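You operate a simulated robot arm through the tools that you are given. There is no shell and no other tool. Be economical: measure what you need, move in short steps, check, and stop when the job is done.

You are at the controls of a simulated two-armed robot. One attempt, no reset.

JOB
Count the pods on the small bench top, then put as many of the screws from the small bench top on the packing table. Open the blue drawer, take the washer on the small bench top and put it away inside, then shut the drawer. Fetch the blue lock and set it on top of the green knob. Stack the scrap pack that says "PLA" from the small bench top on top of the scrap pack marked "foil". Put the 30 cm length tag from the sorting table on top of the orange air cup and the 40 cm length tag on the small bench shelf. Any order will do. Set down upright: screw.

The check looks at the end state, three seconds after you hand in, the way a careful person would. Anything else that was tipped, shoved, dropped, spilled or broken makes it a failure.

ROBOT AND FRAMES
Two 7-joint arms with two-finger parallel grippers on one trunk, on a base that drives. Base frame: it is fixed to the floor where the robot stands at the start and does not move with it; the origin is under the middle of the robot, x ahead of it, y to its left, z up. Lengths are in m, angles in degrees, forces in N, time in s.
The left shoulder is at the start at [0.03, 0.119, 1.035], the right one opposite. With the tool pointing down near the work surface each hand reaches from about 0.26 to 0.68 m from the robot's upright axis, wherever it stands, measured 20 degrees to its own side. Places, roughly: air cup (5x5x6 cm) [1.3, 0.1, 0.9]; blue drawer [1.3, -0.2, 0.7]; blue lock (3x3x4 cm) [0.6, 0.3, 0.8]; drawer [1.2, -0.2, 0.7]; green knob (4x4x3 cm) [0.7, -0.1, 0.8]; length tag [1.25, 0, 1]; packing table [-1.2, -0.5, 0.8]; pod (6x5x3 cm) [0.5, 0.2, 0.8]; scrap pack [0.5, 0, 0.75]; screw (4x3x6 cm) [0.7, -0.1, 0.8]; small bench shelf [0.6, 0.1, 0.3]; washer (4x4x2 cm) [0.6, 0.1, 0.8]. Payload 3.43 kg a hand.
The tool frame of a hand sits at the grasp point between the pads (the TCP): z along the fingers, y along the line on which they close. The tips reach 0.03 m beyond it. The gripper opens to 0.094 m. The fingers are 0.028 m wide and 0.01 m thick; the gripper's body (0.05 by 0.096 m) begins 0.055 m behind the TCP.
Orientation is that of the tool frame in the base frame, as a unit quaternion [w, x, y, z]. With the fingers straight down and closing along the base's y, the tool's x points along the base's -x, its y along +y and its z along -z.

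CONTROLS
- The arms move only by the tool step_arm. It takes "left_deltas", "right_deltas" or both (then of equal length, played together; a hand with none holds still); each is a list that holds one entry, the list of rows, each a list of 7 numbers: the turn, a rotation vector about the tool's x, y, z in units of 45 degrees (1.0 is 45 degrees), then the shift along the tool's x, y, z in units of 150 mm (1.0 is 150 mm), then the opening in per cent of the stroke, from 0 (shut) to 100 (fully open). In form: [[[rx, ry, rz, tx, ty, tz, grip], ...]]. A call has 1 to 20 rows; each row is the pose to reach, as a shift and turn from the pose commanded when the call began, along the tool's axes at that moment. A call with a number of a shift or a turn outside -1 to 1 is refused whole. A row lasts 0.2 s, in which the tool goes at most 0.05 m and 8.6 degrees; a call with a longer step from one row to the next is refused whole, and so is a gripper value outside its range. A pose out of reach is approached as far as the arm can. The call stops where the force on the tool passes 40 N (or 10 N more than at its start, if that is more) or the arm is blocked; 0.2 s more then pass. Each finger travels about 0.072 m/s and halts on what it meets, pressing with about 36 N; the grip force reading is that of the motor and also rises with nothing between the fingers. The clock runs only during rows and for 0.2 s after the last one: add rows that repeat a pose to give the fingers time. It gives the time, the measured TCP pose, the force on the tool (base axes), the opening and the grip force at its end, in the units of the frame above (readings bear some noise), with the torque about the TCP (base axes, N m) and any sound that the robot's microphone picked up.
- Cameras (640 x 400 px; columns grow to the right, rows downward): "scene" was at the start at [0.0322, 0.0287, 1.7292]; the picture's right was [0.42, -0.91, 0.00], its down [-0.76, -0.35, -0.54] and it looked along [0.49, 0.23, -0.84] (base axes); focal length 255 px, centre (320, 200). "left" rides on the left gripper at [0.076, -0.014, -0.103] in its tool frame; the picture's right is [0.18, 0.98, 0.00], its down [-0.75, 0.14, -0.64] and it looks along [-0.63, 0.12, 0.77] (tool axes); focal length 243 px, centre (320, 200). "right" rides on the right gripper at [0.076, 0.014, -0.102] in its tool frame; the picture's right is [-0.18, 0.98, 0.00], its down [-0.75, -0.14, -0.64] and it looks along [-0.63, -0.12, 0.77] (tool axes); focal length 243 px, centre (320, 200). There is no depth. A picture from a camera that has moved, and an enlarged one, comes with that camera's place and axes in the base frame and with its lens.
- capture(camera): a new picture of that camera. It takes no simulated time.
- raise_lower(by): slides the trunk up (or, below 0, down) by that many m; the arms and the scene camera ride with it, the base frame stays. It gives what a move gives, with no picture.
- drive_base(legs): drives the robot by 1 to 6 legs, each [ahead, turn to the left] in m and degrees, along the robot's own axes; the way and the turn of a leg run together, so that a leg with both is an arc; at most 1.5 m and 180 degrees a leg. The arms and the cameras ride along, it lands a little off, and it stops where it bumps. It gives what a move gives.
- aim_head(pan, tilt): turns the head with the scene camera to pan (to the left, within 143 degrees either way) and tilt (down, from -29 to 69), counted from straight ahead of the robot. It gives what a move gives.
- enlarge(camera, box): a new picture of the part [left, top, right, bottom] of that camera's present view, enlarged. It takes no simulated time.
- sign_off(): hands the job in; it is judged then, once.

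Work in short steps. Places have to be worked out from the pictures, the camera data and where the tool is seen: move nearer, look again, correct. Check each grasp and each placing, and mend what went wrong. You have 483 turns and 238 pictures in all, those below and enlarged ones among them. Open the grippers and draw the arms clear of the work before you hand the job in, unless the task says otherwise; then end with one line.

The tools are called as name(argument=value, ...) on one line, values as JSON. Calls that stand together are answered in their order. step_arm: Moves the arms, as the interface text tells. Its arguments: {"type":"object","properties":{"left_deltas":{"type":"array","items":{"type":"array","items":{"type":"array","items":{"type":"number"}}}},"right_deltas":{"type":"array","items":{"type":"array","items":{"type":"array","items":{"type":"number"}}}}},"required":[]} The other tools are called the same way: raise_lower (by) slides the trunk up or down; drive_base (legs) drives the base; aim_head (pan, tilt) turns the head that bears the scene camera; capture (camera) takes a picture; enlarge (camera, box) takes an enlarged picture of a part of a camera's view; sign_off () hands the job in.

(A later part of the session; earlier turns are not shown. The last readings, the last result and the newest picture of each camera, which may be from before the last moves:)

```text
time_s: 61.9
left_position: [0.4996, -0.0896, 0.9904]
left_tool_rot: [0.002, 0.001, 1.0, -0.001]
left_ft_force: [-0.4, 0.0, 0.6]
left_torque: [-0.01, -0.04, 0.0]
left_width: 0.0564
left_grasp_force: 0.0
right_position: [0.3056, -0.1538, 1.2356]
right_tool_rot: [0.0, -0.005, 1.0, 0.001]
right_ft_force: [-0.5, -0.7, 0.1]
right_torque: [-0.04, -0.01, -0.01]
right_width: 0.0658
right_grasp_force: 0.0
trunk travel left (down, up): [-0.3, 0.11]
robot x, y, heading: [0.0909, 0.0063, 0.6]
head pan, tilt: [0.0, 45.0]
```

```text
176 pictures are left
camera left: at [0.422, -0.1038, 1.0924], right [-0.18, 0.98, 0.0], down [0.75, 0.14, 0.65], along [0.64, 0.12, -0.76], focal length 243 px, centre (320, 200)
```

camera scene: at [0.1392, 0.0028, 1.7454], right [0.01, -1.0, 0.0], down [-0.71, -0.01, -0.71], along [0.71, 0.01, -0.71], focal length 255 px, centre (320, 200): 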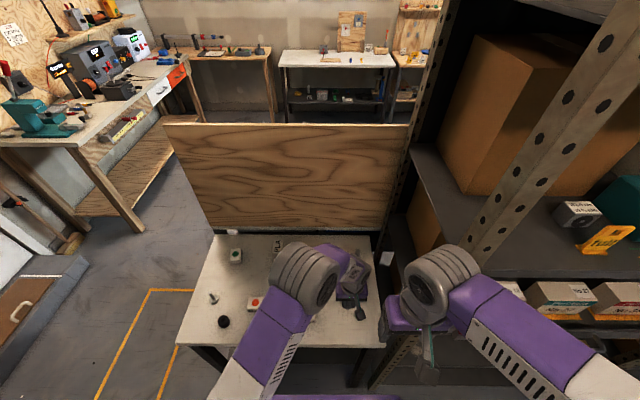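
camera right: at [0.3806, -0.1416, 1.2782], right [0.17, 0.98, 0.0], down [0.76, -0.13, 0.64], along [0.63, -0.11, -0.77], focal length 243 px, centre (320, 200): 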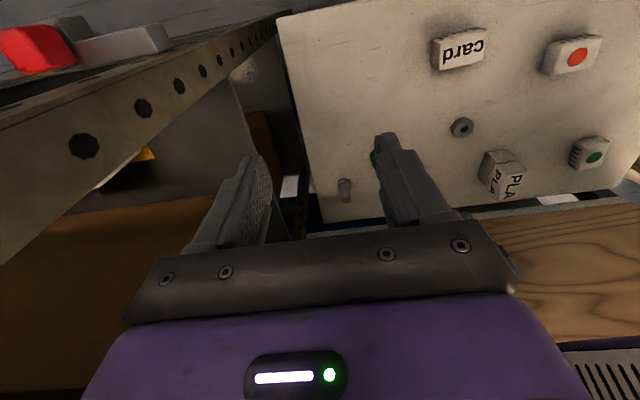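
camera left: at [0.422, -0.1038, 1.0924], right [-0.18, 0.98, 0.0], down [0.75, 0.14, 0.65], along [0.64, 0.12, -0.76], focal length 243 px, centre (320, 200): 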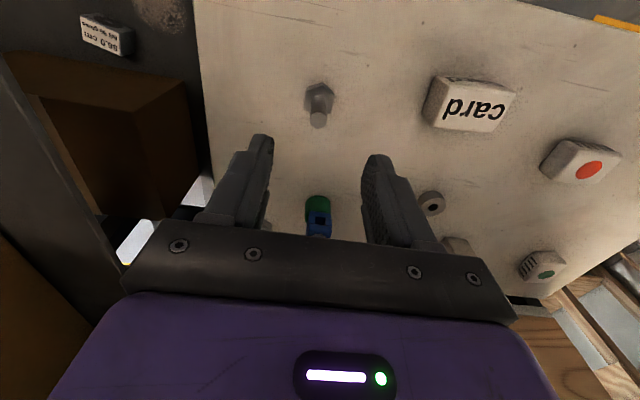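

Screw stands upright at ≈(0.505,−0.089). Now the left hand goes toward the left screw ≈(0.537,0.39), while the right hand approaches this one.

step_arm(left_deltas=[[[0, 0, 0, 0, 0.25, 0, 60], [0, 0, 0, 0, 0.5, 0, 60], [0, 0, 0, 0, 0.75, 0, 60], [0, 0, 0, 0, 1, 0, 60]]])

step_arm(left_deltas=[[[0, 0, 0, 0, 0.25, 0, 60], [0, 0, 0, 0, 0.5, 0, 60], [0, 0, 0, 0, 0.75, 0, 60], [0, 0, 0, 0, 1, 0, 60]]], right_deltas=[[[0, 0, 0, -0.2, 0.1, 0.18, 60], [0, 0, 0, -0.4, 0.2, 0.36, 60], [0, 0, 0, -0.6, 0.3, 0.54, 60], [0, 0, 0, -0.8, 0.43, 0.7, 60]]])

step_arm(left_deltas=[[[0, 0, 0, -0.06, 0.25, 0, 60], [0, 0, 0, -0.12, 0.5, 0, 60], [0, 0, 0, -0.2, 0.75, 0, 60], [0, 0, 0, -0.25, 1, 0, 60], [0, 0, 0, -0.25, 1, 0, 60]]], right_deltas=[[[0, 0, 0, -0.15, 0, 0.23, 60], [0, 0, 0, -0.3, 0, 0.45, 60], [0, 0, 0, -0.45, 0, 0.7, 60], [0, 0, 0, -0.54, 0, 0.9, 60], [0, 0, 0, -0.54, 0, 0.9, 60]]])

capture(camera="left")

capture(camera="right")

capture(camera="scene")

```text
time_s: 62.9
left_position: [0.5008, 0.0628, 0.9889]
left_tool_rot: [0.003, 0.001, 1.0, -0.001]
left_ft_force: [0.4, 0.4, 0.2]
left_torque: [-0.03, 0.02, 0.01]
left_width: 0.0564
left_grasp_force: 0.1
right_position: [0.3064, -0.1526, 1.2364]
right_tool_rot: [0.0, -0.006, 1.0, -0.001]
right_ft_force: [0.5, 0.7, 0.0]
right_torque: [0.01, 0.02, -0.01]
right_width: 0.0658
right_grasp_force: 0.0
trunk travel left (down, up): [-0.3, 0.11]
robot x, y, heading: [0.092, 0.0003, 0.6]
head pan, tilt: [0.0, 45.0]
```

```text
time_s: 63.9
left_position: [0.5036, 0.211, 0.9883]
left_tool_rot: [0.002, 0.0, 1.0, -0.003]
left_ft_force: [0.5, -0.1, -0.6]
left_torque: [0.01, 0.03, -0.02]
left_width: 0.0564
left_grasp_force: 0.1
right_position: [0.428, -0.0861, 1.131]
right_tool_rot: [0.001, -0.005, 1.0, -0.001]
right_ft_force: [0.7, 0.4, 0.1]
right_torque: [-0.02, 0.01, -0.03]
right_width: 0.0565
right_grasp_force: 0.1
trunk travel left (down, up): [-0.3, 0.11]
robot x, y, heading: [0.0925, 0.0037, 0.4]
head pan, tilt: [0.0, 45.0]
```

```text
time_s: 65.1
left_position: [0.5385, 0.3617, 0.9901]
left_tool_rot: [0.004, 0.002, 1.0, -0.001]
left_ft_force: [-0.7, 0.3, 0.5]
left_torque: [0.03, 0.01, -0.01]
left_width: 0.0563
left_grasp_force: 0.1
right_position: [0.508, -0.0878, 0.9948]
right_tool_rot: [-0.001, -0.006, 1.0, 0.0]
right_ft_force: [-0.5, 0.1, -0.8]
right_torque: [0.01, -0.01, -0.02]
right_width: 0.0563
right_grasp_force: 0.0
trunk travel left (down, up): [-0.3, 0.11]
robot x, y, heading: [0.089, 0.0019, 0.9]
head pan, tilt: [0.0, 45.0]
```

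```text
175 pictures are left
camera left: at [0.4616, 0.3472, 1.0921], right [-0.18, 0.98, 0.0], down [0.75, 0.14, 0.65], along [0.64, 0.12, -0.76], focal length 243 px, centre (320, 200)
```

left: 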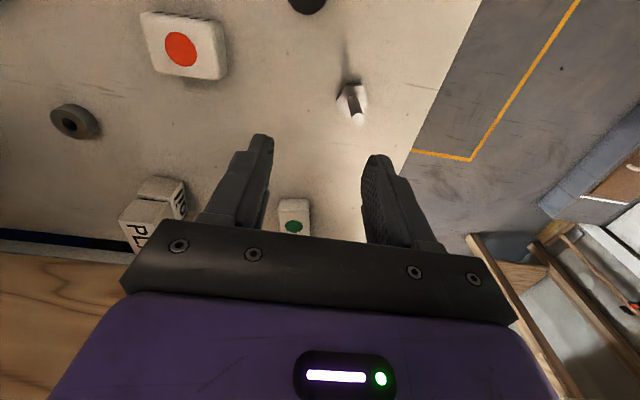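

```text
174 pictures are left
camera right: at [0.4299, -0.0745, 1.0975], right [0.17, 0.98, 0.0], down [0.75, -0.13, 0.64], along [0.63, -0.11, -0.77], focal length 243 px, centre (320, 200)
```

right: 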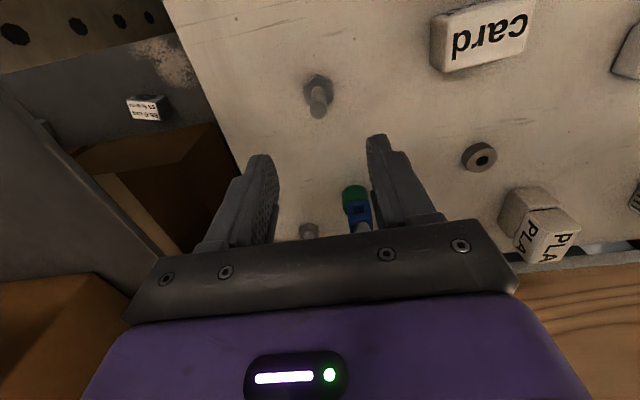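

```text
173 pictures are left
camera scene: at [0.1388, 0.0012, 1.7454], right [0.01, -1.0, 0.0], down [-0.71, -0.01, -0.71], along [0.71, 0.01, -0.71], focal length 255 px, centre (320, 200)
```

scene: 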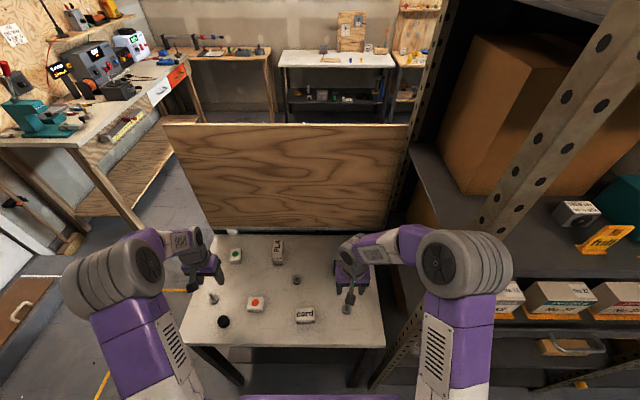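

Right is aligned over its screw; left needs ~3.4 cm more to the left. I align left, descend both to TCP 0.873.

step_arm(left_deltas=[[[0, 0, 0, -0.03, 0.12, 0, 60], [0, 0, 0, -0.033, 0.227, 0, 60], [0, 0, 0, -0.033, 0.227, 0.2, 60], [0, 0, 0, -0.033, 0.227, 0.4, 60], [0, 0, 0, -0.033, 0.227, 0.5, 60], [0, 0, 0, -0.033, 0.227, 0.5, 60]]], right_deltas=[[[0, 0, 0, -0.01, 0, 0.1, 60], [0, 0, 0, -0.01, 0, 0.25, 60], [0, 0, 0, -0.01, 0, 0.4, 60], [0, 0, 0, -0.01, 0, 0.6, 60], [0, 0, 0, -0.01, 0, 0.8, 60], [0, 0, 0, -0.01, 0, 0.8, 60]]])

capture(camera="left")

capture(camera="right")

```text
time_s: 66.5
left_position: [0.5438, 0.3964, 0.915]
left_tool_rot: [0.004, 0.0, 1.0, -0.001]
left_ft_force: [-0.3, -0.1, 0.1]
left_torque: [0.06, 0.02, -0.01]
left_width: 0.0564
left_grasp_force: 0.1
right_position: [0.5074, -0.087, 0.8758]
right_tool_rot: [0.0, -0.005, 1.0, 0.0]
right_ft_force: [0.2, 0.7, -0.4]
right_torque: [0.0, 0.01, 0.0]
right_width: 0.0562
right_grasp_force: 0.0
trunk travel left (down, up): [-0.3, 0.11]
robot x, y, heading: [0.0893, 0.0065, 0.5]
head pan, tilt: [0.0, 45.0]
```

```text
172 pictures are left
camera left: at [0.4656, 0.3813, 1.0171], right [-0.18, 0.98, 0.0], down [0.75, 0.14, 0.65], along [0.64, 0.12, -0.76], focal length 243 px, centre (320, 200)
```

left: 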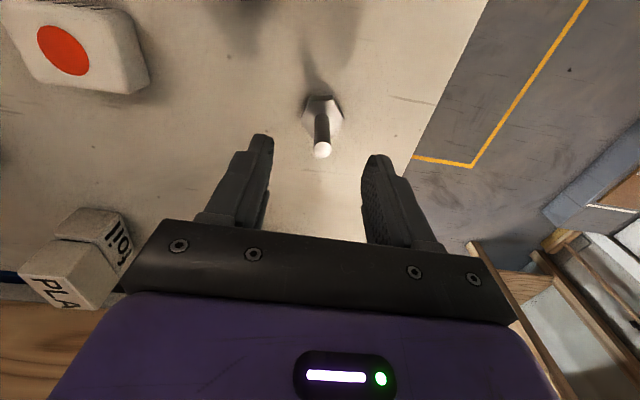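

```text
171 pictures are left
camera right: at [0.4308, -0.0734, 0.9784], right [0.17, 0.98, 0.0], down [0.75, -0.13, 0.64], along [0.63, -0.11, -0.77], focal length 243 px, centre (320, 200)
```

right: 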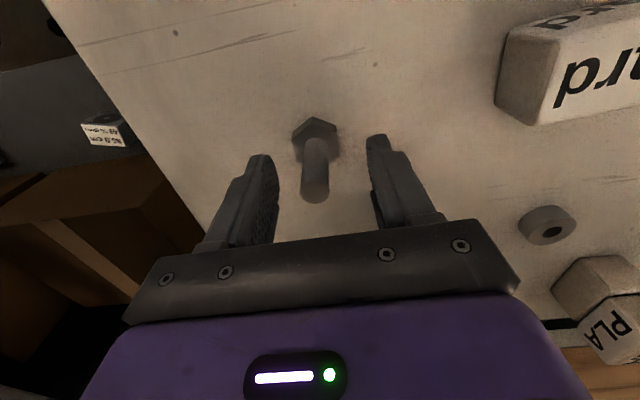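

Both are aligned. I lower the left 4 cm, then close both on the shanks.

step_arm(left_deltas=[[[0, 0, 0, 0, 0.01, 0.14, 60], [0, 0, 0, 0, 0.01, 0.275, 60], [0, 0, 0, 0, 0.01, 0.275, 60], [0, 0, 0, 0, 0.01, 0.275, 35], [0, 0, 0, 0, 0.01, 0.275, 10], [0, 0, 0, 0, 0.01, 0.275, 0], [0, 0, 0, 0, 0.01, 0.275, 0]]], right_deltas=[[[0, 0, 0, 0, -0.01, 0, 60], [0, 0, 0, 0, -0.01, 0.01, 60], [0, 0, 0, 0, -0.01, 0.01, 60], [0, 0, 0, 0, -0.01, 0.01, 35], [0, 0, 0, 0, -0.01, 0.01, 10], [0, 0, 0, 0, -0.01, 0.01, 0], [0, 0, 0, 0, -0.01, 0.01, 0]]])

capture(camera="left")

capture(camera="right")

```text
time_s: 68.1
left_position: [0.5438, 0.3971, 0.8731]
left_tool_rot: [0.003, 0.0, 1.0, -0.001]
left_ft_force: [0.3, -0.9, -0.1]
left_torque: [-0.05, 0.0, 0.02]
left_width: 0.0103
left_grasp_force: 35.8
right_position: [0.508, -0.0892, 0.8746]
right_tool_rot: [0.0, -0.006, 1.0, 0.0]
right_ft_force: [0.6, -1.0, -0.6]
right_torque: [-0.04, 0.05, -0.01]
right_width: 0.0145
right_grasp_force: 36.3
trunk travel left (down, up): [-0.3, 0.11]
robot x, y, heading: [0.0933, 0.0024, 0.5]
head pan, tilt: [0.0, 45.0]
```

```text
170 pictures are left
camera left: at [0.4655, 0.382, 0.9754], right [-0.18, 0.98, 0.0], down [0.75, 0.14, 0.65], along [0.64, 0.12, -0.76], focal length 243 px, centre (320, 200)
```

left: 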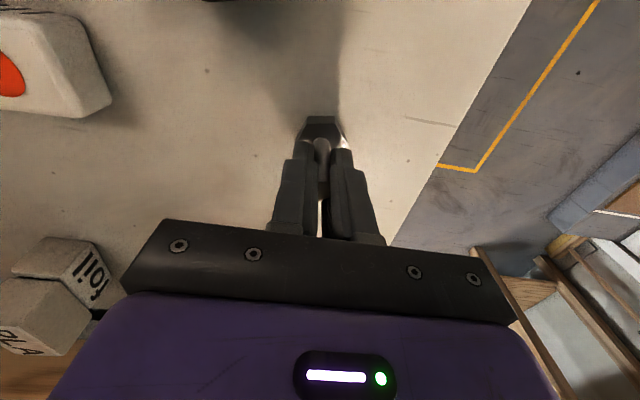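

```text
169 pictures are left
camera right: at [0.4312, -0.076, 0.9772], right [0.17, 0.98, 0.0], down [0.75, -0.13, 0.64], along [0.63, -0.11, -0.77], focal length 243 px, centre (320, 200)
```

right: 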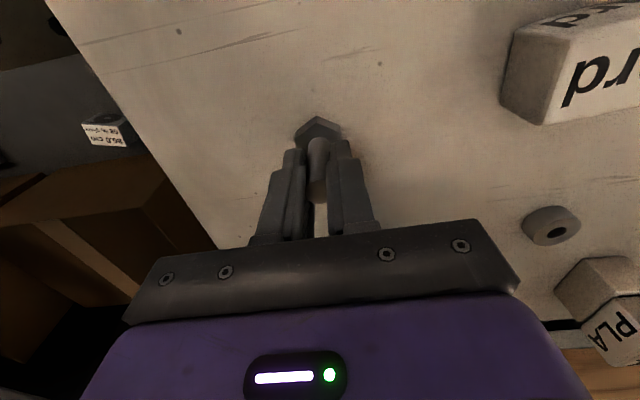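

The left reading (10 mm) looks different; I zoom to see what it holds.

enlarge(camera="left", box=[272, 100, 368, 160])

enlarge(camera="left", box=[260, 110, 380, 250])

enlarge(camera="right", box=[260, 110, 380, 250])

```text
6.67 times, centred on (320, 130) of left
camera zoom: at [0.4655, 0.382, 0.9754], right [-0.18, 0.98, 0.0], down [0.75, 0.14, 0.65], along [0.64, 0.12, -0.76], focal length 1618 px, centre (320, 667)
```

zoom: 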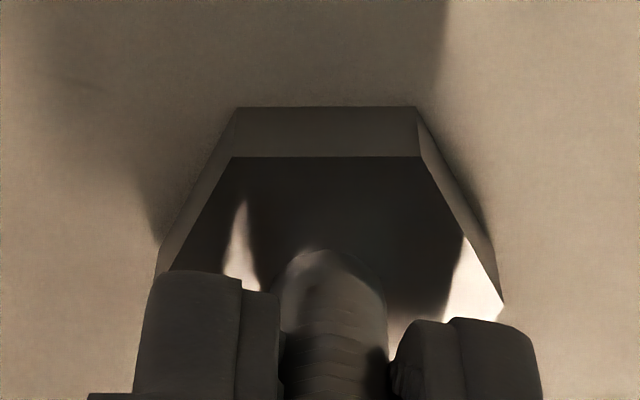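

```text
2.86 times, centred on (320, 180) of left
camera zoom: at [0.4655, 0.382, 0.9754], right [-0.18, 0.98, 0.0], down [0.75, 0.14, 0.65], along [0.64, 0.12, -0.76], focal length 693 px, centre (320, 257)
```

zoom: 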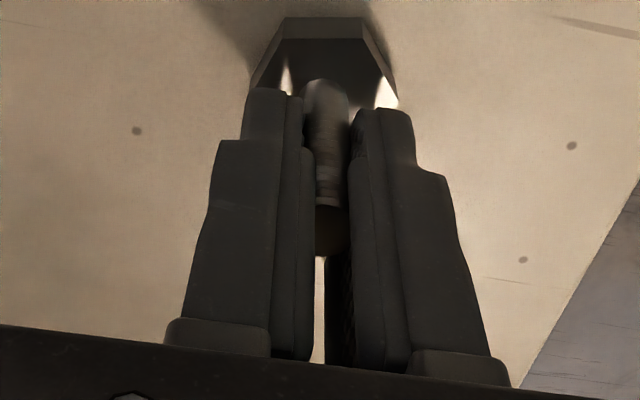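

```text
2.86 times, centred on (320, 180) of right
camera zoom: at [0.4312, -0.076, 0.9772], right [0.17, 0.98, 0.0], down [0.75, -0.13, 0.64], along [0.63, -0.11, -0.77], focal length 693 px, centre (320, 257)
```

zoom: 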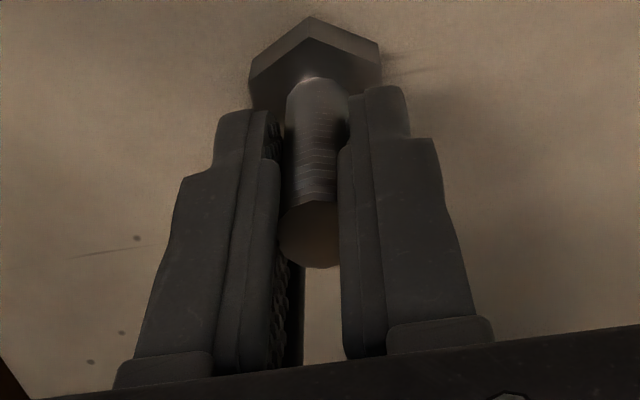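

Both shanks are properly between the pads. I lift both and check.

step_arm(left_deltas=[[[0, 0, 0, 0, 0, -0.15, 0], [0, 0, 0, 0, 0, -0.4, 0], [0, 0, 0, 0, 0, -0.7, 0], [0, 0, 0, 0, 0, -1, 0], [0, 0, 0, 0, 0, -1, 0]]], right_deltas=[[[0, 0, 0, 0, 0, -0.15, 0], [0, 0, 0, 0, 0, -0.4, 0], [0, 0, 0, 0, 0, -0.7, 0], [0, 0, 0, 0, 0, -1, 0], [0, 0, 0, 0, 0, -1, 0]]])

capture(camera="left")

capture(camera="right")

```text
time_s: 69.3
left_position: [0.5421, 0.3946, 1.0231]
left_tool_rot: [0.001, 0.0, 1.0, -0.001]
left_ft_force: [0.7, -0.7, -1.2]
left_torque: [0.01, -0.01, -0.03]
left_width: 0.0107
left_grasp_force: 36.2
right_position: [0.5091, -0.0886, 1.0232]
right_tool_rot: [-0.001, -0.005, 1.0, 0.0]
right_ft_force: [-0.5, 0.5, -0.7]
right_torque: [-0.02, 0.0, 0.02]
right_width: 0.0145
right_grasp_force: 35.7
trunk travel left (down, up): [-0.3, 0.11]
robot x, y, heading: [0.0873, 0.0013, 0.5]
head pan, tilt: [0.0, 45.0]
```

```text
165 pictures are left
camera left: at [0.4664, 0.3802, 1.1256], right [-0.18, 0.98, 0.0], down [0.75, 0.14, 0.64], along [0.63, 0.12, -0.76], focal length 243 px, centre (320, 200)
```

left: 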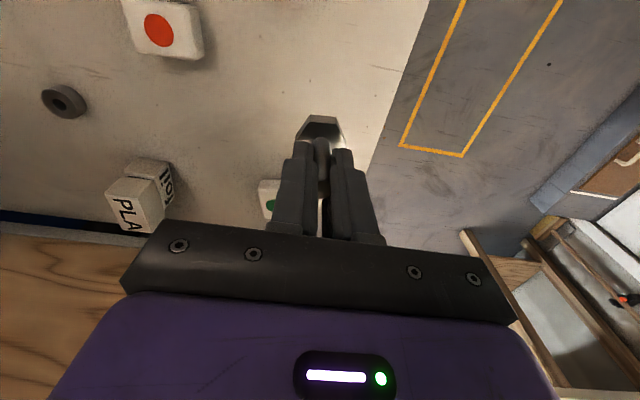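

```text
164 pictures are left
camera right: at [0.4313, -0.0753, 1.1261], right [0.17, 0.98, 0.0], down [0.76, -0.13, 0.64], along [0.63, -0.11, -0.77], focal length 243 px, centre (320, 200)
```

right: 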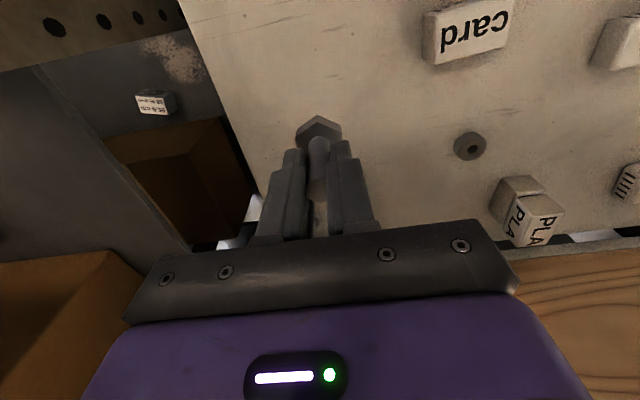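

Both screws are held. I tuck the hands nearer the body and higher before driving.

step_arm(left_deltas=[[[0, 0, 0, 0.22, -0.1, -0.15, 0], [0, 0, 0, 0.44, -0.2, -0.3, 0], [0, 0, 0, 0.66, -0.3, -0.45, 0], [0, 0, 0, 0.9, -0.4, -0.6, 0], [0, 0, 0, 0.9, -0.4, -0.6, 0]]], right_deltas=[[[0, 0, 0, 0.22, -0.1, -0.15, 0], [0, 0, 0, 0.44, -0.2, -0.3, 0], [0, 0, 0, 0.66, -0.3, -0.45, 0], [0, 0, 0, 0.9, -0.4, -0.6, 0], [0, 0, 0, 0.9, -0.4, -0.6, 0]]])

drive_base(legs=[[-0.35, 0], [0, 180]])

capture(camera="scene")

```text
time_s: 70.5
left_position: [0.4111, 0.3365, 1.113]
left_tool_rot: [0.001, 0.001, 1.0, -0.001]
left_ft_force: [0.9, -0.1, -0.8]
left_torque: [0.0, 0.04, 0.01]
left_width: 0.0109
left_grasp_force: 35.7
right_position: [0.375, -0.1509, 1.1131]
right_tool_rot: [-0.002, -0.005, 1.0, -0.001]
right_ft_force: [1.2, -0.1, -0.4]
right_torque: [-0.02, 0.01, 0.02]
right_width: 0.0145
right_grasp_force: 35.3
trunk travel left (down, up): [-0.3, 0.11]
robot x, y, heading: [0.0891, 0.0019, 0.5]
head pan, tilt: [0.0, 45.0]
```

```text
time_s: 80.0
left_position: [-0.5893, -0.3223, 1.113]
left_tool_rot: [-0.002, 1.0, -0.018, -0.003]
left_ft_force: [-0.1, -0.3, -0.7]
left_torque: [0.0, -0.04, 0.01]
left_width: 0.0105
left_grasp_force: 35.5
right_position: [-0.5378, 0.1624, 1.1141]
right_tool_rot: [-0.001, 1.0, -0.014, 0.0]
right_ft_force: [0.4, -0.7, -0.1]
right_torque: [0.02, -0.01, 0.03]
right_width: 0.0144
right_grasp_force: 35.7
trunk travel left (down, up): [-0.3, 0.11]
robot x, y, heading: [-0.2593, -0.0049, 178.5]
head pan, tilt: [0.0, 45.0]
```

```text
163 pictures are left
camera scene: at [-0.3112, -0.0002, 1.7453], right [0.03, 1.0, 0.0], down [0.71, -0.02, -0.71], along [-0.71, 0.02, -0.71], focal length 255 px, centre (320, 200)
```

scene: 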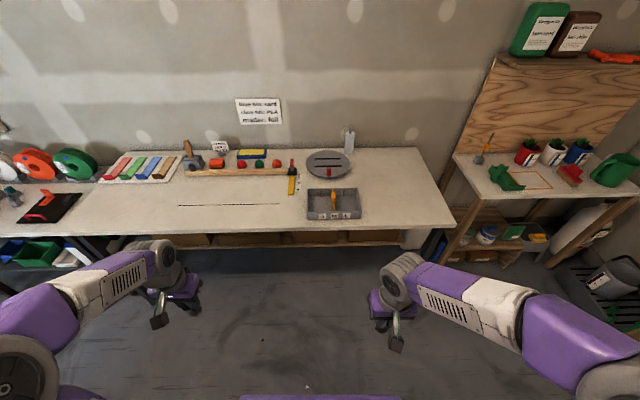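

The white packing table's near edge is at x≈−1.03, with free surface in front of the dark seam (x≈−1.2), y≈−0.5…−0.1. I drive to about (−0.55,−0.25) facing it.

drive_base(legs=[[0, 41], [0.38, 0], [0, -40]])

capture(camera="scene")

capture(camera="left")

capture(camera="right")

```text
time_s: 86.1
left_position: [-0.8613, -0.5802, 1.1151]
left_tool_rot: [-0.001, 1.0, 0.006, -0.002]
left_ft_force: [0.0, -0.3, -1.2]
left_torque: [-0.02, 0.01, 0.02]
left_width: 0.0105
left_grasp_force: 36.2
right_position: [-0.8324, -0.0935, 1.1141]
right_tool_rot: [0.0, 1.0, 0.011, 0.0]
right_ft_force: [0.8, 0.1, -2.0]
right_torque: [0.0, -0.02, 0.02]
right_width: 0.0143
right_grasp_force: 36.0
trunk travel left (down, up): [-0.3, 0.11]
robot x, y, heading: [-0.549, -0.2412, -178.5]
head pan, tilt: [0.0, 45.0]
```

```text
162 pictures are left
camera scene: at [-0.5997, -0.2449, 1.7453], right [-0.02, 1.0, 0.0], down [0.71, 0.02, -0.71], along [-0.71, -0.02, -0.71], focal length 255 px, centre (320, 200)
```

scene: 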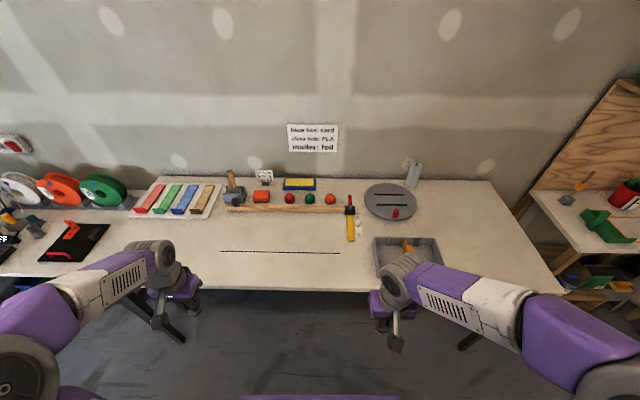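

```text
161 pictures are left
camera left: at [-0.786, -0.5663, 1.2154], right [0.2, -0.98, 0.0], down [-0.75, -0.15, 0.65], along [-0.63, -0.12, -0.76], focal length 243 px, centre (320, 200)
```

left: 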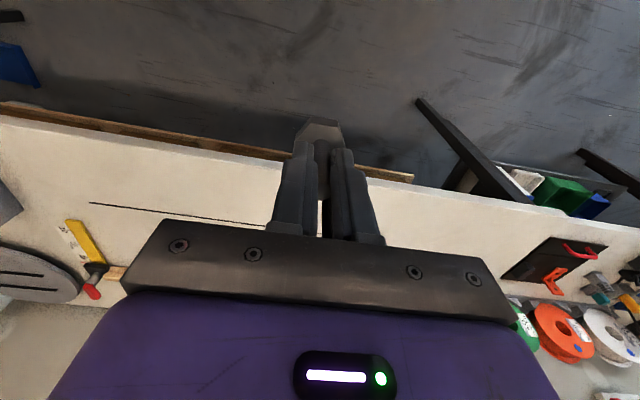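

```text
160 pictures are left
camera right: at [-0.7575, -0.1064, 1.2169], right [-0.16, -0.99, 0.0], down [-0.76, 0.12, 0.64], along [-0.63, 0.1, -0.77], focal length 243 px, centre (320, 200)
```

right: 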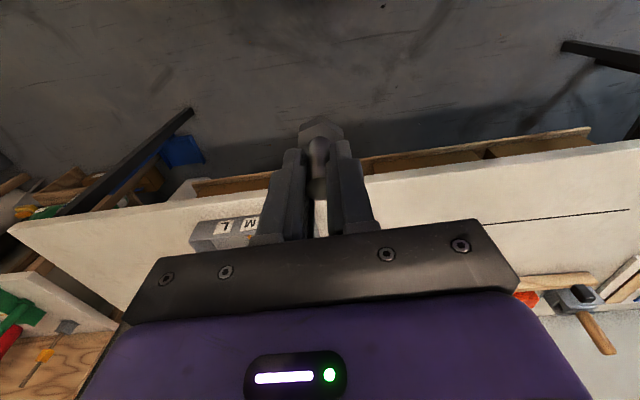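

Table top z≈0.81, free in front of the seam. Targets: left screw (−1.12,−0.42), right screw (−1.12,−0.17). First half of the approach.

step_arm(left_deltas=[[[0, 0, 0, -0.22, -0.14, 0, 0], [0, 0, 0, -0.44, -0.28, 0, 0], [0, 0, 0, -0.66, -0.42, 0, 0], [0, 0, 0, -0.87, -0.54, 0, 0], [0, 0, 0, -0.87, -0.54, 0.2, 0]]], right_deltas=[[[0, 0, 0, -0.24, 0.07, 0, 0], [0, 0, 0, -0.48, 0.13, 0, 0], [0, 0, 0, -0.72, 0.2, 0, 0], [0, 0, 0, -0.96, 0.26, 0, 0], [0, 0, 0, -0.96, 0.26, 0.2, 0]]])

step_arm(left_deltas=[[[0, 0, 0, -0.22, -0.14, 0.1, 0], [0, 0, 0, -0.44, -0.28, 0.2, 0], [0, 0, 0, -0.66, -0.42, 0.4, 0], [0, 0, 0, -0.86, -0.53, 0.6, 0], [0, 0, 0, -0.86, -0.53, 0.85, 0], [0, 0, 0, -0.86, -0.53, 0.95, 0]]], right_deltas=[[[0, 0, 0, -0.24, 0.07, 0.1, 0], [0, 0, 0, -0.48, 0.13, 0.2, 0], [0, 0, 0, -0.72, 0.2, 0.4, 0], [0, 0, 0, -0.96, 0.26, 0.6, 0], [0, 0, 0, -0.96, 0.26, 0.85, 0], [0, 0, 0, -0.96, 0.26, 0.95, 0]]])

capture(camera="left")

capture(camera="right")

capture(camera="scene")

```text
time_s: 87.3
left_position: [-0.9917, -0.5012, 1.0832]
left_tool_rot: [-0.001, 1.0, 0.006, -0.003]
left_ft_force: [-0.3, -0.7, -0.5]
left_torque: [-0.02, 0.06, -0.02]
left_width: 0.0105
left_grasp_force: 35.8
right_position: [-0.9743, -0.1368, 1.0864]
right_tool_rot: [0.001, 1.0, 0.012, 0.001]
right_ft_force: [-0.4, -0.2, -0.5]
right_torque: [-0.01, -0.02, 0.03]
right_width: 0.0143
right_grasp_force: 35.9
trunk travel left (down, up): [-0.3, 0.11]
robot x, y, heading: [-0.5471, -0.2469, -178.7]
head pan, tilt: [0.0, 45.0]
```

```text
time_s: 88.7
left_position: [-1.1259, -0.4217, 0.9406]
left_tool_rot: [-0.001, 1.0, 0.006, -0.003]
left_ft_force: [-0.5, -0.5, 0.0]
left_torque: [-0.02, 0.0, 0.01]
left_width: 0.0104
left_grasp_force: 35.7
right_position: [-1.1215, -0.1769, 0.943]
right_tool_rot: [0.0, 1.0, 0.011, -0.001]
right_ft_force: [-0.1, -0.3, -1.0]
right_torque: [-0.04, 0.0, 0.0]
right_width: 0.0142
right_grasp_force: 35.9
trunk travel left (down, up): [-0.3, 0.11]
robot x, y, heading: [-0.544, -0.2411, -178.6]
head pan, tilt: [0.0, 45.0]
```

```text
159 pictures are left
camera left: at [-1.0499, -0.4085, 1.0432], right [0.2, -0.98, 0.0], down [-0.75, -0.15, 0.65], along [-0.63, -0.12, -0.76], focal length 243 px, centre (320, 200)
```

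left: 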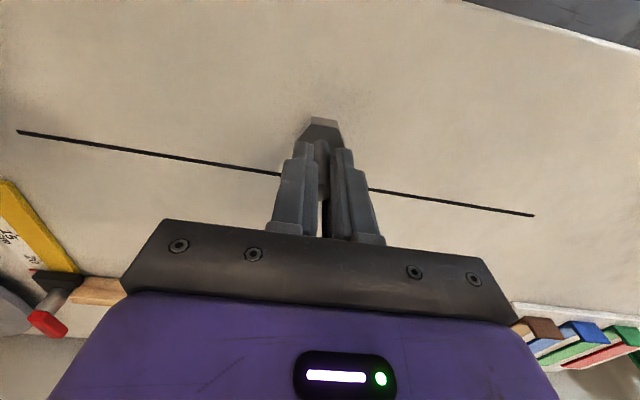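

```text
158 pictures are left
camera right: at [-1.0463, -0.1898, 1.045], right [-0.16, -0.99, 0.0], down [-0.76, 0.12, 0.64], along [-0.63, 0.1, -0.77], focal length 243 px, centre (320, 200)
```

right: 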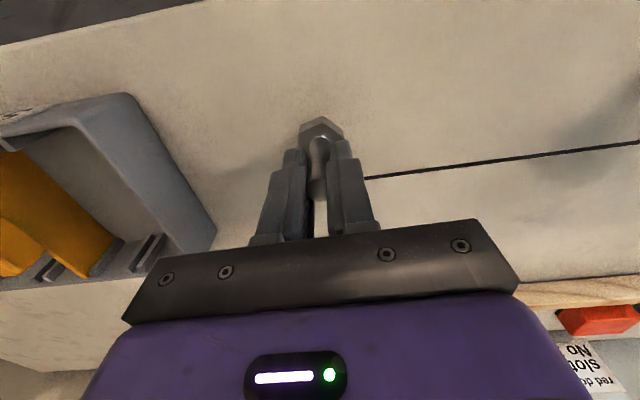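

```text
157 pictures are left
camera scene: at [-0.6006, -0.2449, 1.7453], right [-0.02, 1.0, 0.0], down [0.71, 0.02, -0.71], along [-0.71, -0.02, -0.71], focal length 255 px, centre (320, 200)
```

scene: 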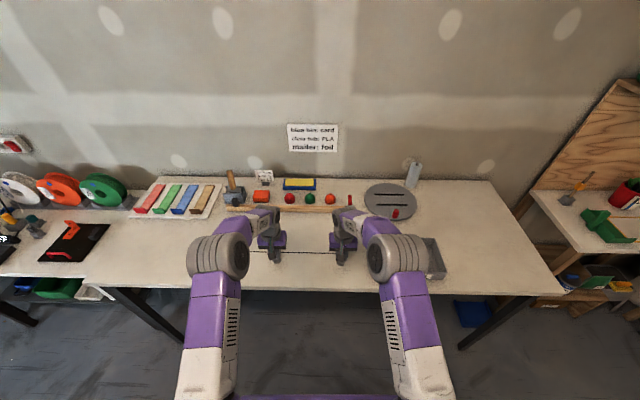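

Both spots are clear. I lower both to ~1 cm above expected contact, then slowly.

step_arm(left_deltas=[[[0, 0, 0, 0, 0, 0.2, 0], [0, 0, 0, 0, 0, 0.38, 0], [0, 0, 0, 0, 0, 0.44, 0], [0, 0, 0, 0, 0, 0.44, 0]]], right_deltas=[[[0, 0, 0, 0, 0, 0.2, 0], [0, 0, 0, 0, 0, 0.38, 0], [0, 0, 0, 0, 0, 0.44, 0], [0, 0, 0, 0, 0, 0.44, 0]]])

step_arm(left_deltas=[[[0, 0, 0, 0, 0, 0.01, 0], [0, 0, 0, 0, 0, 0.02, 0], [0, 0, 0, 0, 0, 0.03, 0], [0, 0, 0, 0, 0, 0.04, 0], [0, 0, 0, 0, 0, 0.05, 0], [0, 0, 0, 0, 0, 0.06, 0]]])

step_arm(right_deltas=[[[0, 0, 0, 0, 0, 0.01, 0], [0, 0, 0, 0, 0, 0.02, 0], [0, 0, 0, 0, 0, 0.03, 0], [0, 0, 0, 0, 0, 0.04, 0], [0, 0, 0, 0, 0, 0.05, 0], [0, 0, 0, 0, 0, 0.06, 0]]])

```text
time_s: 89.5
left_position: [-1.1299, -0.4235, 0.8923]
left_tool_rot: [-0.001, 1.0, 0.006, -0.014]
left_ft_force: [2.7, -0.6, 20.2]
left_torque: [-0.07, -0.19, -0.03]
left_width: 0.0105
left_grasp_force: 36.0
right_position: [-1.1232, -0.1787, 0.8919]
right_tool_rot: [0.002, 1.0, 0.012, -0.01]
right_ft_force: [3.6, 1.4, 22.9]
right_torque: [0.13, -0.16, -0.06]
right_width: 0.0144
right_grasp_force: 35.7
trunk travel left (down, up): [-0.3, 0.11]
robot x, y, heading: [-0.5463, -0.2413, -178.7]
head pan, tilt: [0.0, 45.0]
stopped in row 3 (right hand): the force on the tool passed its limit at 54 N (the readings are from after the stop); the commanded pose is now the measured one
```

```text
time_s: 90.0
left_position: [-1.1317, -0.4244, 0.8917]
left_tool_rot: [-0.001, 1.0, 0.007, -0.017]
left_ft_force: [3.0, 0.7, 14.1]
left_torque: [-0.07, -0.32, 0.06]
left_width: 0.0104
left_grasp_force: 36.2
right_position: [-1.1262, -0.1794, 0.8928]
right_tool_rot: [0.003, 1.0, 0.011, -0.012]
right_ft_force: [2.8, 1.3, 14.0]
right_torque: [0.12, -0.33, -0.02]
right_width: 0.0147
right_grasp_force: 35.7
trunk travel left (down, up): [-0.3, 0.11]
robot x, y, heading: [-0.5477, -0.2436, -178.8]
head pan, tilt: [0.0, 45.0]
stopped in row 2 (left hand): the force on the tool passed its limit at 44 N (the readings are from after the stop); the commanded pose is now the measured one
```

```text
time_s: 90.7
left_position: [-1.1337, -0.4242, 0.8917]
left_tool_rot: [-0.001, 1.0, 0.008, -0.019]
left_ft_force: [3.6, -1.3, 10.9]
left_torque: [-0.05, -0.33, -0.01]
left_width: 0.0105
left_grasp_force: 35.9
right_position: [-1.1274, -0.1794, 0.893]
right_tool_rot: [0.004, 1.0, 0.011, -0.015]
right_ft_force: [4.0, 1.6, 14.3]
right_torque: [0.14, -0.34, -0.03]
right_width: 0.0144
right_grasp_force: 35.6
trunk travel left (down, up): [-0.3, 0.11]
robot x, y, heading: [-0.5481, -0.2422, -178.6]
head pan, tilt: [0.0, 45.0]
stopped in row 3 (right hand): the force on the tool passed its limit at 41 N (the readings are from after the stop); the commanded pose is now the measured one
```

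Table contact at TCP≈0.892 (table z≈0.838); the tools tilted ~2° under pressure. I ease up 2 mm, straighten, then release gently.

step_arm(left_deltas=[[[0, 0.025, 0, 0, 0, -0.015, 0], [0, 0.049, 0, 0, 0, -0.02, 0], [0, 0.049, 0, 0, 0, -0.02, 0]]], right_deltas=[[[0, 0.02, 0, 0, 0, -0.015, 0], [0, 0.038, 0, 0, 0, -0.02, 0], [0, 0.038, 0, 0, 0, -0.02, 0]]])

capture(camera="left")

capture(camera="right")

```text
time_s: 91.5
left_position: [-1.1342, -0.4249, 0.8927]
left_tool_rot: [-0.001, 1.0, 0.006, 0.002]
left_ft_force: [0.0, 0.3, 3.8]
left_torque: [0.03, 0.14, -0.02]
left_width: 0.0106
left_grasp_force: 36.2
right_position: [-1.1287, -0.1791, 0.8916]
right_tool_rot: [0.003, 1.0, 0.011, 0.001]
right_ft_force: [-1.6, -0.2, 3.4]
right_torque: [0.03, 0.12, 0.0]
right_width: 0.0144
right_grasp_force: 36.2
trunk travel left (down, up): [-0.3, 0.11]
robot x, y, heading: [-0.5448, -0.2422, -178.7]
head pan, tilt: [0.0, 45.0]
```

```text
156 pictures are left
camera left: at [-1.059, -0.4098, 0.9959], right [0.2, -0.98, 0.0], down [-0.75, -0.15, 0.64], along [-0.63, -0.12, -0.77], focal length 243 px, centre (320, 200)
```

left: 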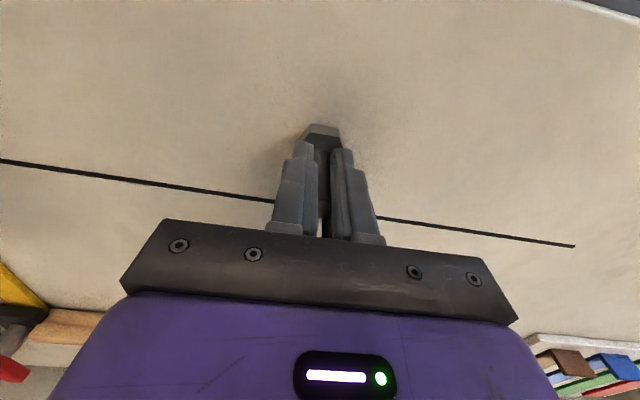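

```text
155 pictures are left
camera right: at [-1.0528, -0.1913, 0.9955], right [-0.16, -0.99, 0.01], down [-0.76, 0.13, 0.64], along [-0.63, 0.1, -0.77], focal length 243 px, centre (320, 200)
```

right: 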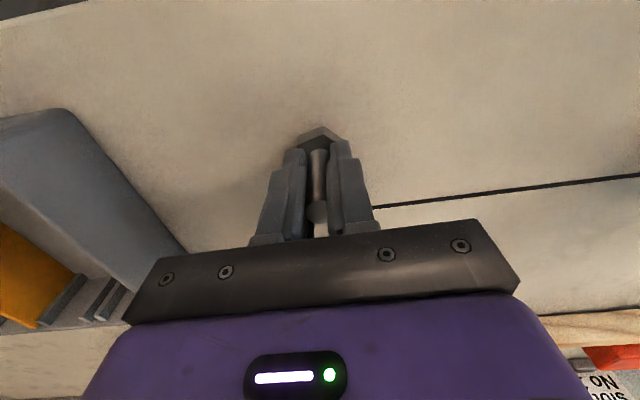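

Light contact remains (≈4 N), tools upright. I open both slowly and rise.

step_arm(left_deltas=[[[0, 0, 0, 0, 0, 0, 14], [0, 0, 0, 0, 0, 0, 18], [0, 0, 0, 0, 0, 0, 30], [0, 0, 0, 0, 0, 0, 50], [0, 0, 0, 0, 0, 0, 60], [0, 0, 0, 0, 0, -0.2, 60], [0, 0, 0, 0, 0, -0.5, 60], [0, 0, 0, 0, 0, -0.8, 60]]], right_deltas=[[[0, 0, 0, 0, 0, 0, 18], [0, 0, 0, 0, 0, 0, 22], [0, 0, 0, 0, 0, 0, 30], [0, 0, 0, 0, 0, 0, 50], [0, 0, 0, 0, 0, 0, 60], [0, 0, 0, 0, 0, -0.2, 60], [0, 0, 0, 0, 0, -0.5, 60], [0, 0, 0, 0, 0, -0.8, 60]]])

capture(camera="left")

capture(camera="right")

```text
time_s: 93.3
left_position: [-1.1354, -0.4233, 1.0145]
left_tool_rot: [-0.001, 1.0, 0.007, 0.002]
left_ft_force: [-0.2, -0.4, -0.1]
left_torque: [0.03, 0.01, 0.0]
left_width: 0.0563
left_grasp_force: 0.0
right_position: [-1.1261, -0.1794, 1.0139]
right_tool_rot: [0.003, 1.0, 0.011, 0.002]
right_ft_force: [1.0, 0.4, 0.6]
right_torque: [0.01, 0.0, -0.01]
right_width: 0.0566
right_grasp_force: 0.1
trunk travel left (down, up): [-0.3, 0.11]
robot x, y, heading: [-0.5474, -0.2406, -178.5]
head pan, tilt: [0.0, 45.0]
```

```text
154 pictures are left
camera left: at [-1.0597, -0.4096, 1.1172], right [0.2, -0.98, 0.0], down [-0.75, -0.15, 0.64], along [-0.63, -0.12, -0.77], focal length 243 px, centre (320, 200)
```

left: 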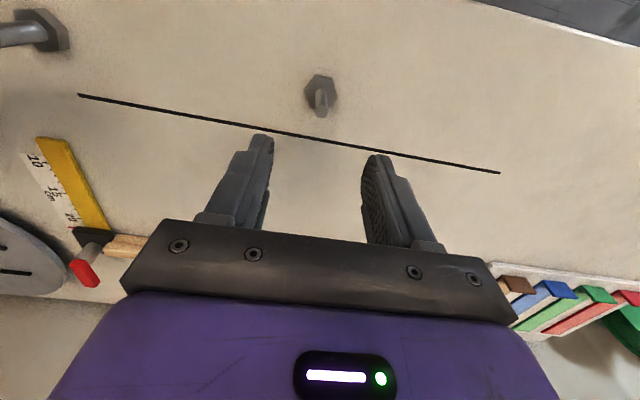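

```text
153 pictures are left
camera right: at [-1.0515, -0.1914, 1.118], right [-0.16, -0.99, 0.01], down [-0.76, 0.13, 0.64], along [-0.63, 0.1, -0.77], focal length 243 px, centre (320, 200)
```

right: 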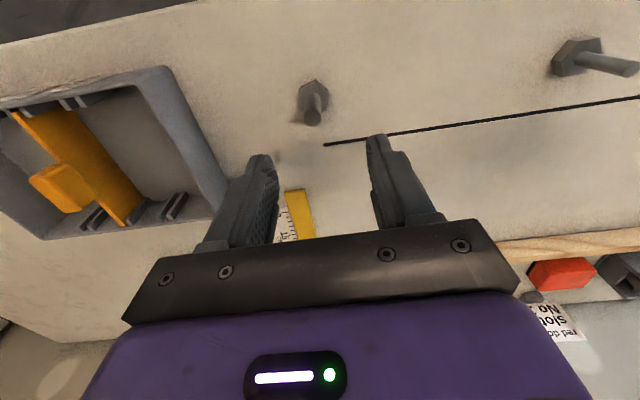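

Both screws stand upright on the packing table. I tuck the arms, back away and return to the bench for the washer.

step_arm(left_deltas=[[[0, 0, 0, 0.25, 0.05, -0.15, 60], [0, 0, 0, 0.5, 0.1, -0.3, 60], [0, 0, 0, 0.75, 0.15, -0.45, 60], [0, 0, 0, 1, 0.2, -0.6, 60]]], right_deltas=[[[0, 0, 0, 0.25, -0.05, -0.15, 60], [0, 0, 0, 0.5, -0.1, -0.3, 60], [0, 0, 0, 0.75, -0.15, -0.45, 60], [0, 0, 0, 1, -0.2, -0.6, 60]]])

step_arm(left_deltas=[[[0, 0, 0, 0.25, 0.05, 0, 60], [0, 0, 0, 0.5, 0.1, 0, 60], [0, 0, 0, 0.75, 0.15, 0, 60]]], right_deltas=[[[0, 0, 0, 0.25, -0.05, 0, 60], [0, 0, 0, 0.5, -0.1, 0, 60], [0, 0, 0, 0.75, -0.15, 0, 60]]])

drive_base(legs=[[-0.2, 0]])

```text
time_s: 94.3
left_position: [-0.9825, -0.4508, 1.1078]
left_tool_rot: [-0.001, 1.0, 0.007, 0.001]
left_ft_force: [-0.8, -0.7, 0.1]
left_torque: [-0.04, 0.02, -0.01]
left_width: 0.0563
left_grasp_force: 0.1
right_position: [-0.9745, -0.1435, 1.1048]
right_tool_rot: [0.004, 1.0, 0.01, -0.001]
right_ft_force: [0.7, -0.2, -0.2]
right_torque: [0.03, 0.0, 0.01]
right_width: 0.0562
right_grasp_force: 0.1
trunk travel left (down, up): [-0.3, 0.11]
robot x, y, heading: [-0.546, -0.2439, -178.6]
head pan, tilt: [0.0, 45.0]
```

```text
time_s: 95.1
left_position: [-0.8676, -0.4727, 1.1071]
left_tool_rot: [-0.001, 1.0, 0.005, 0.001]
left_ft_force: [0.4, -0.5, 0.0]
left_torque: [-0.01, 0.05, 0.0]
left_width: 0.0564
left_grasp_force: 0.1
right_position: [-0.8652, -0.1173, 1.103]
right_tool_rot: [0.002, 1.0, 0.012, 0.001]
right_ft_force: [0.2, 0.4, 0.2]
right_torque: [-0.01, 0.04, 0.01]
right_width: 0.0564
right_grasp_force: 0.1
trunk travel left (down, up): [-0.3, 0.11]
robot x, y, heading: [-0.5469, -0.2434, -178.5]
head pan, tilt: [0.0, 45.0]
```

```text
time_s: 96.7
left_position: [-0.6721, -0.4707, 1.1066]
left_tool_rot: [0.0, 1.0, 0.008, 0.002]
left_ft_force: [0.3, 0.1, -0.7]
left_torque: [0.0, 0.03, -0.02]
left_width: 0.0563
left_grasp_force: 0.2
right_position: [-0.6696, -0.1144, 1.1017]
right_tool_rot: [0.002, 1.0, 0.013, 0.001]
right_ft_force: [-0.4, 0.6, -1.2]
right_torque: [-0.01, -0.01, -0.02]
right_width: 0.0564
right_grasp_force: 0.2
trunk travel left (down, up): [-0.3, 0.11]
robot x, y, heading: [-0.3496, -0.2391, -178.4]
head pan, tilt: [0.0, 45.0]
```

Driving to the bench at about (0.10,0.05), facing +x.

drive_base(legs=[[0, -149], [0.52, 0], [0, -32.6]])

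capture(camera="left")

capture(camera="scene")

```text
time_s: 107.6
left_position: [0.448, 0.2194, 1.1066]
left_tool_rot: [-0.002, 0.035, 0.999, -0.001]
left_ft_force: [0.3, 0.7, 0.8]
left_torque: [0.0, -0.03, 0.0]
left_width: 0.0564
left_grasp_force: 0.1
right_position: [0.4166, -0.1355, 1.1031]
right_tool_rot: [-0.002, 0.031, 1.0, 0.003]
right_ft_force: [-0.6, 0.3, 0.2]
right_torque: [0.0, -0.02, 0.01]
right_width: 0.0564
right_grasp_force: 0.1
trunk travel left (down, up): [-0.3, 0.11]
robot x, y, heading: [0.1064, 0.0149, -3.3]
head pan, tilt: [0.0, 45.0]
```

```text
152 pictures are left
camera left: at [0.3719, 0.2096, 1.2096], right [-0.11, 0.99, 0.0], down [0.76, 0.09, 0.64], along [0.63, 0.07, -0.77], focal length 243 px, centre (320, 200)
```

left: 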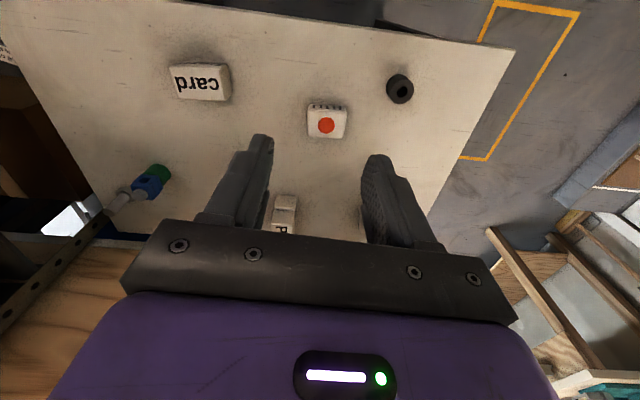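

```text
151 pictures are left
camera scene: at [0.1575, 0.0129, 1.7454], right [-0.06, -1.0, 0.0], down [-0.71, 0.04, -0.71], along [0.71, -0.04, -0.71], focal length 255 px, centre (320, 200)
```

scene: 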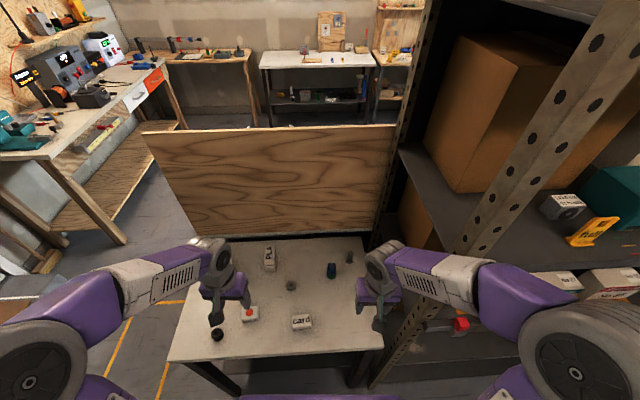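

Washer ≈(0.613,0.096). Left hand moves above it.

step_arm(left_deltas=[[[0, 0, 0, -0.15, -0.13, 0.11, 70], [0, 0, 0, -0.3, -0.25, 0.22, 70], [0, 0, 0, -0.45, -0.38, 0.33, 70], [0, 0, 0, -0.6, -0.5, 0.45, 70], [0, 0, 0, -0.75, -0.63, 0.56, 70], [0, 0, 0, -0.98, -0.757, 0.67, 70], [0, 0, 0, -0.98, -0.757, 0.67, 70]]])

capture(camera="left")

```text
time_s: 109.2
left_position: [0.5854, 0.0953, 1.0058]
left_tool_rot: [-0.003, 0.035, 0.999, -0.002]
left_ft_force: [0.0, 0.4, 0.6]
left_torque: [-0.03, 0.0, 0.0]
left_width: 0.0656
left_grasp_force: 0.0
right_position: [0.4169, -0.1346, 1.1027]
right_tool_rot: [0.0, 0.03, 1.0, 0.003]
right_ft_force: [-0.1, -0.4, 0.4]
right_torque: [0.01, -0.01, -0.01]
right_width: 0.0561
right_grasp_force: 0.0
trunk travel left (down, up): [-0.3, 0.11]
robot x, y, heading: [0.106, 0.0173, -3.2]
head pan, tilt: [0.0, 45.0]
```

```text
150 pictures are left
camera left: at [0.5084, 0.0861, 1.1085], right [-0.12, 0.99, 0.0], down [0.76, 0.09, 0.64], along [0.63, 0.07, -0.77], focal length 243 px, centre (320, 200)
```

left: 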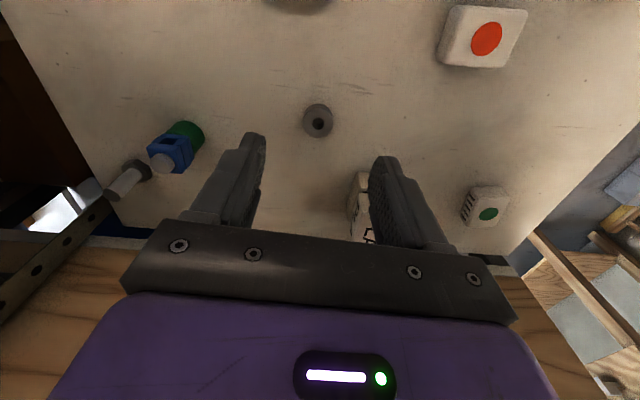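

Washer is 3 cm further forward. I align and descend to 2 cm above grasp height.

step_arm(left_deltas=[[[0, 0, 0, -0.2, 0.022, 0.1, 70], [0, 0, 0, -0.2, 0.022, 0.35, 70], [0, 0, 0, -0.2, 0.022, 0.6, 70], [0, 0, 0, -0.2, 0.022, 0.88, 70], [0, 0, 0, -0.2, 0.022, 0.88, 70]]])

capture(camera="left")

```text
time_s: 110.4
left_position: [0.6181, 0.0942, 0.873]
left_tool_rot: [-0.002, 0.035, 0.999, -0.001]
left_ft_force: [0.1, 0.1, 0.3]
left_torque: [-0.03, -0.03, 0.01]
left_width: 0.0659
left_grasp_force: 0.0
right_position: [0.4177, -0.1351, 1.1025]
right_tool_rot: [-0.001, 0.03, 1.0, 0.003]
right_ft_force: [0.0, -0.4, 0.1]
right_torque: [0.04, -0.01, -0.02]
right_width: 0.0562
right_grasp_force: 0.0
trunk travel left (down, up): [-0.3, 0.11]
robot x, y, heading: [0.1068, 0.0159, -3.3]
head pan, tilt: [0.0, 45.0]
```

```text
149 pictures are left
camera left: at [0.5406, 0.0854, 0.9759], right [-0.11, 0.99, 0.0], down [0.76, 0.09, 0.64], along [0.63, 0.07, -0.77], focal length 243 px, centre (320, 200)
```

left: 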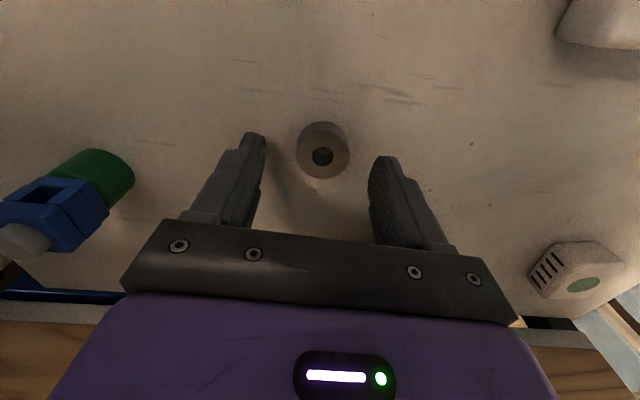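

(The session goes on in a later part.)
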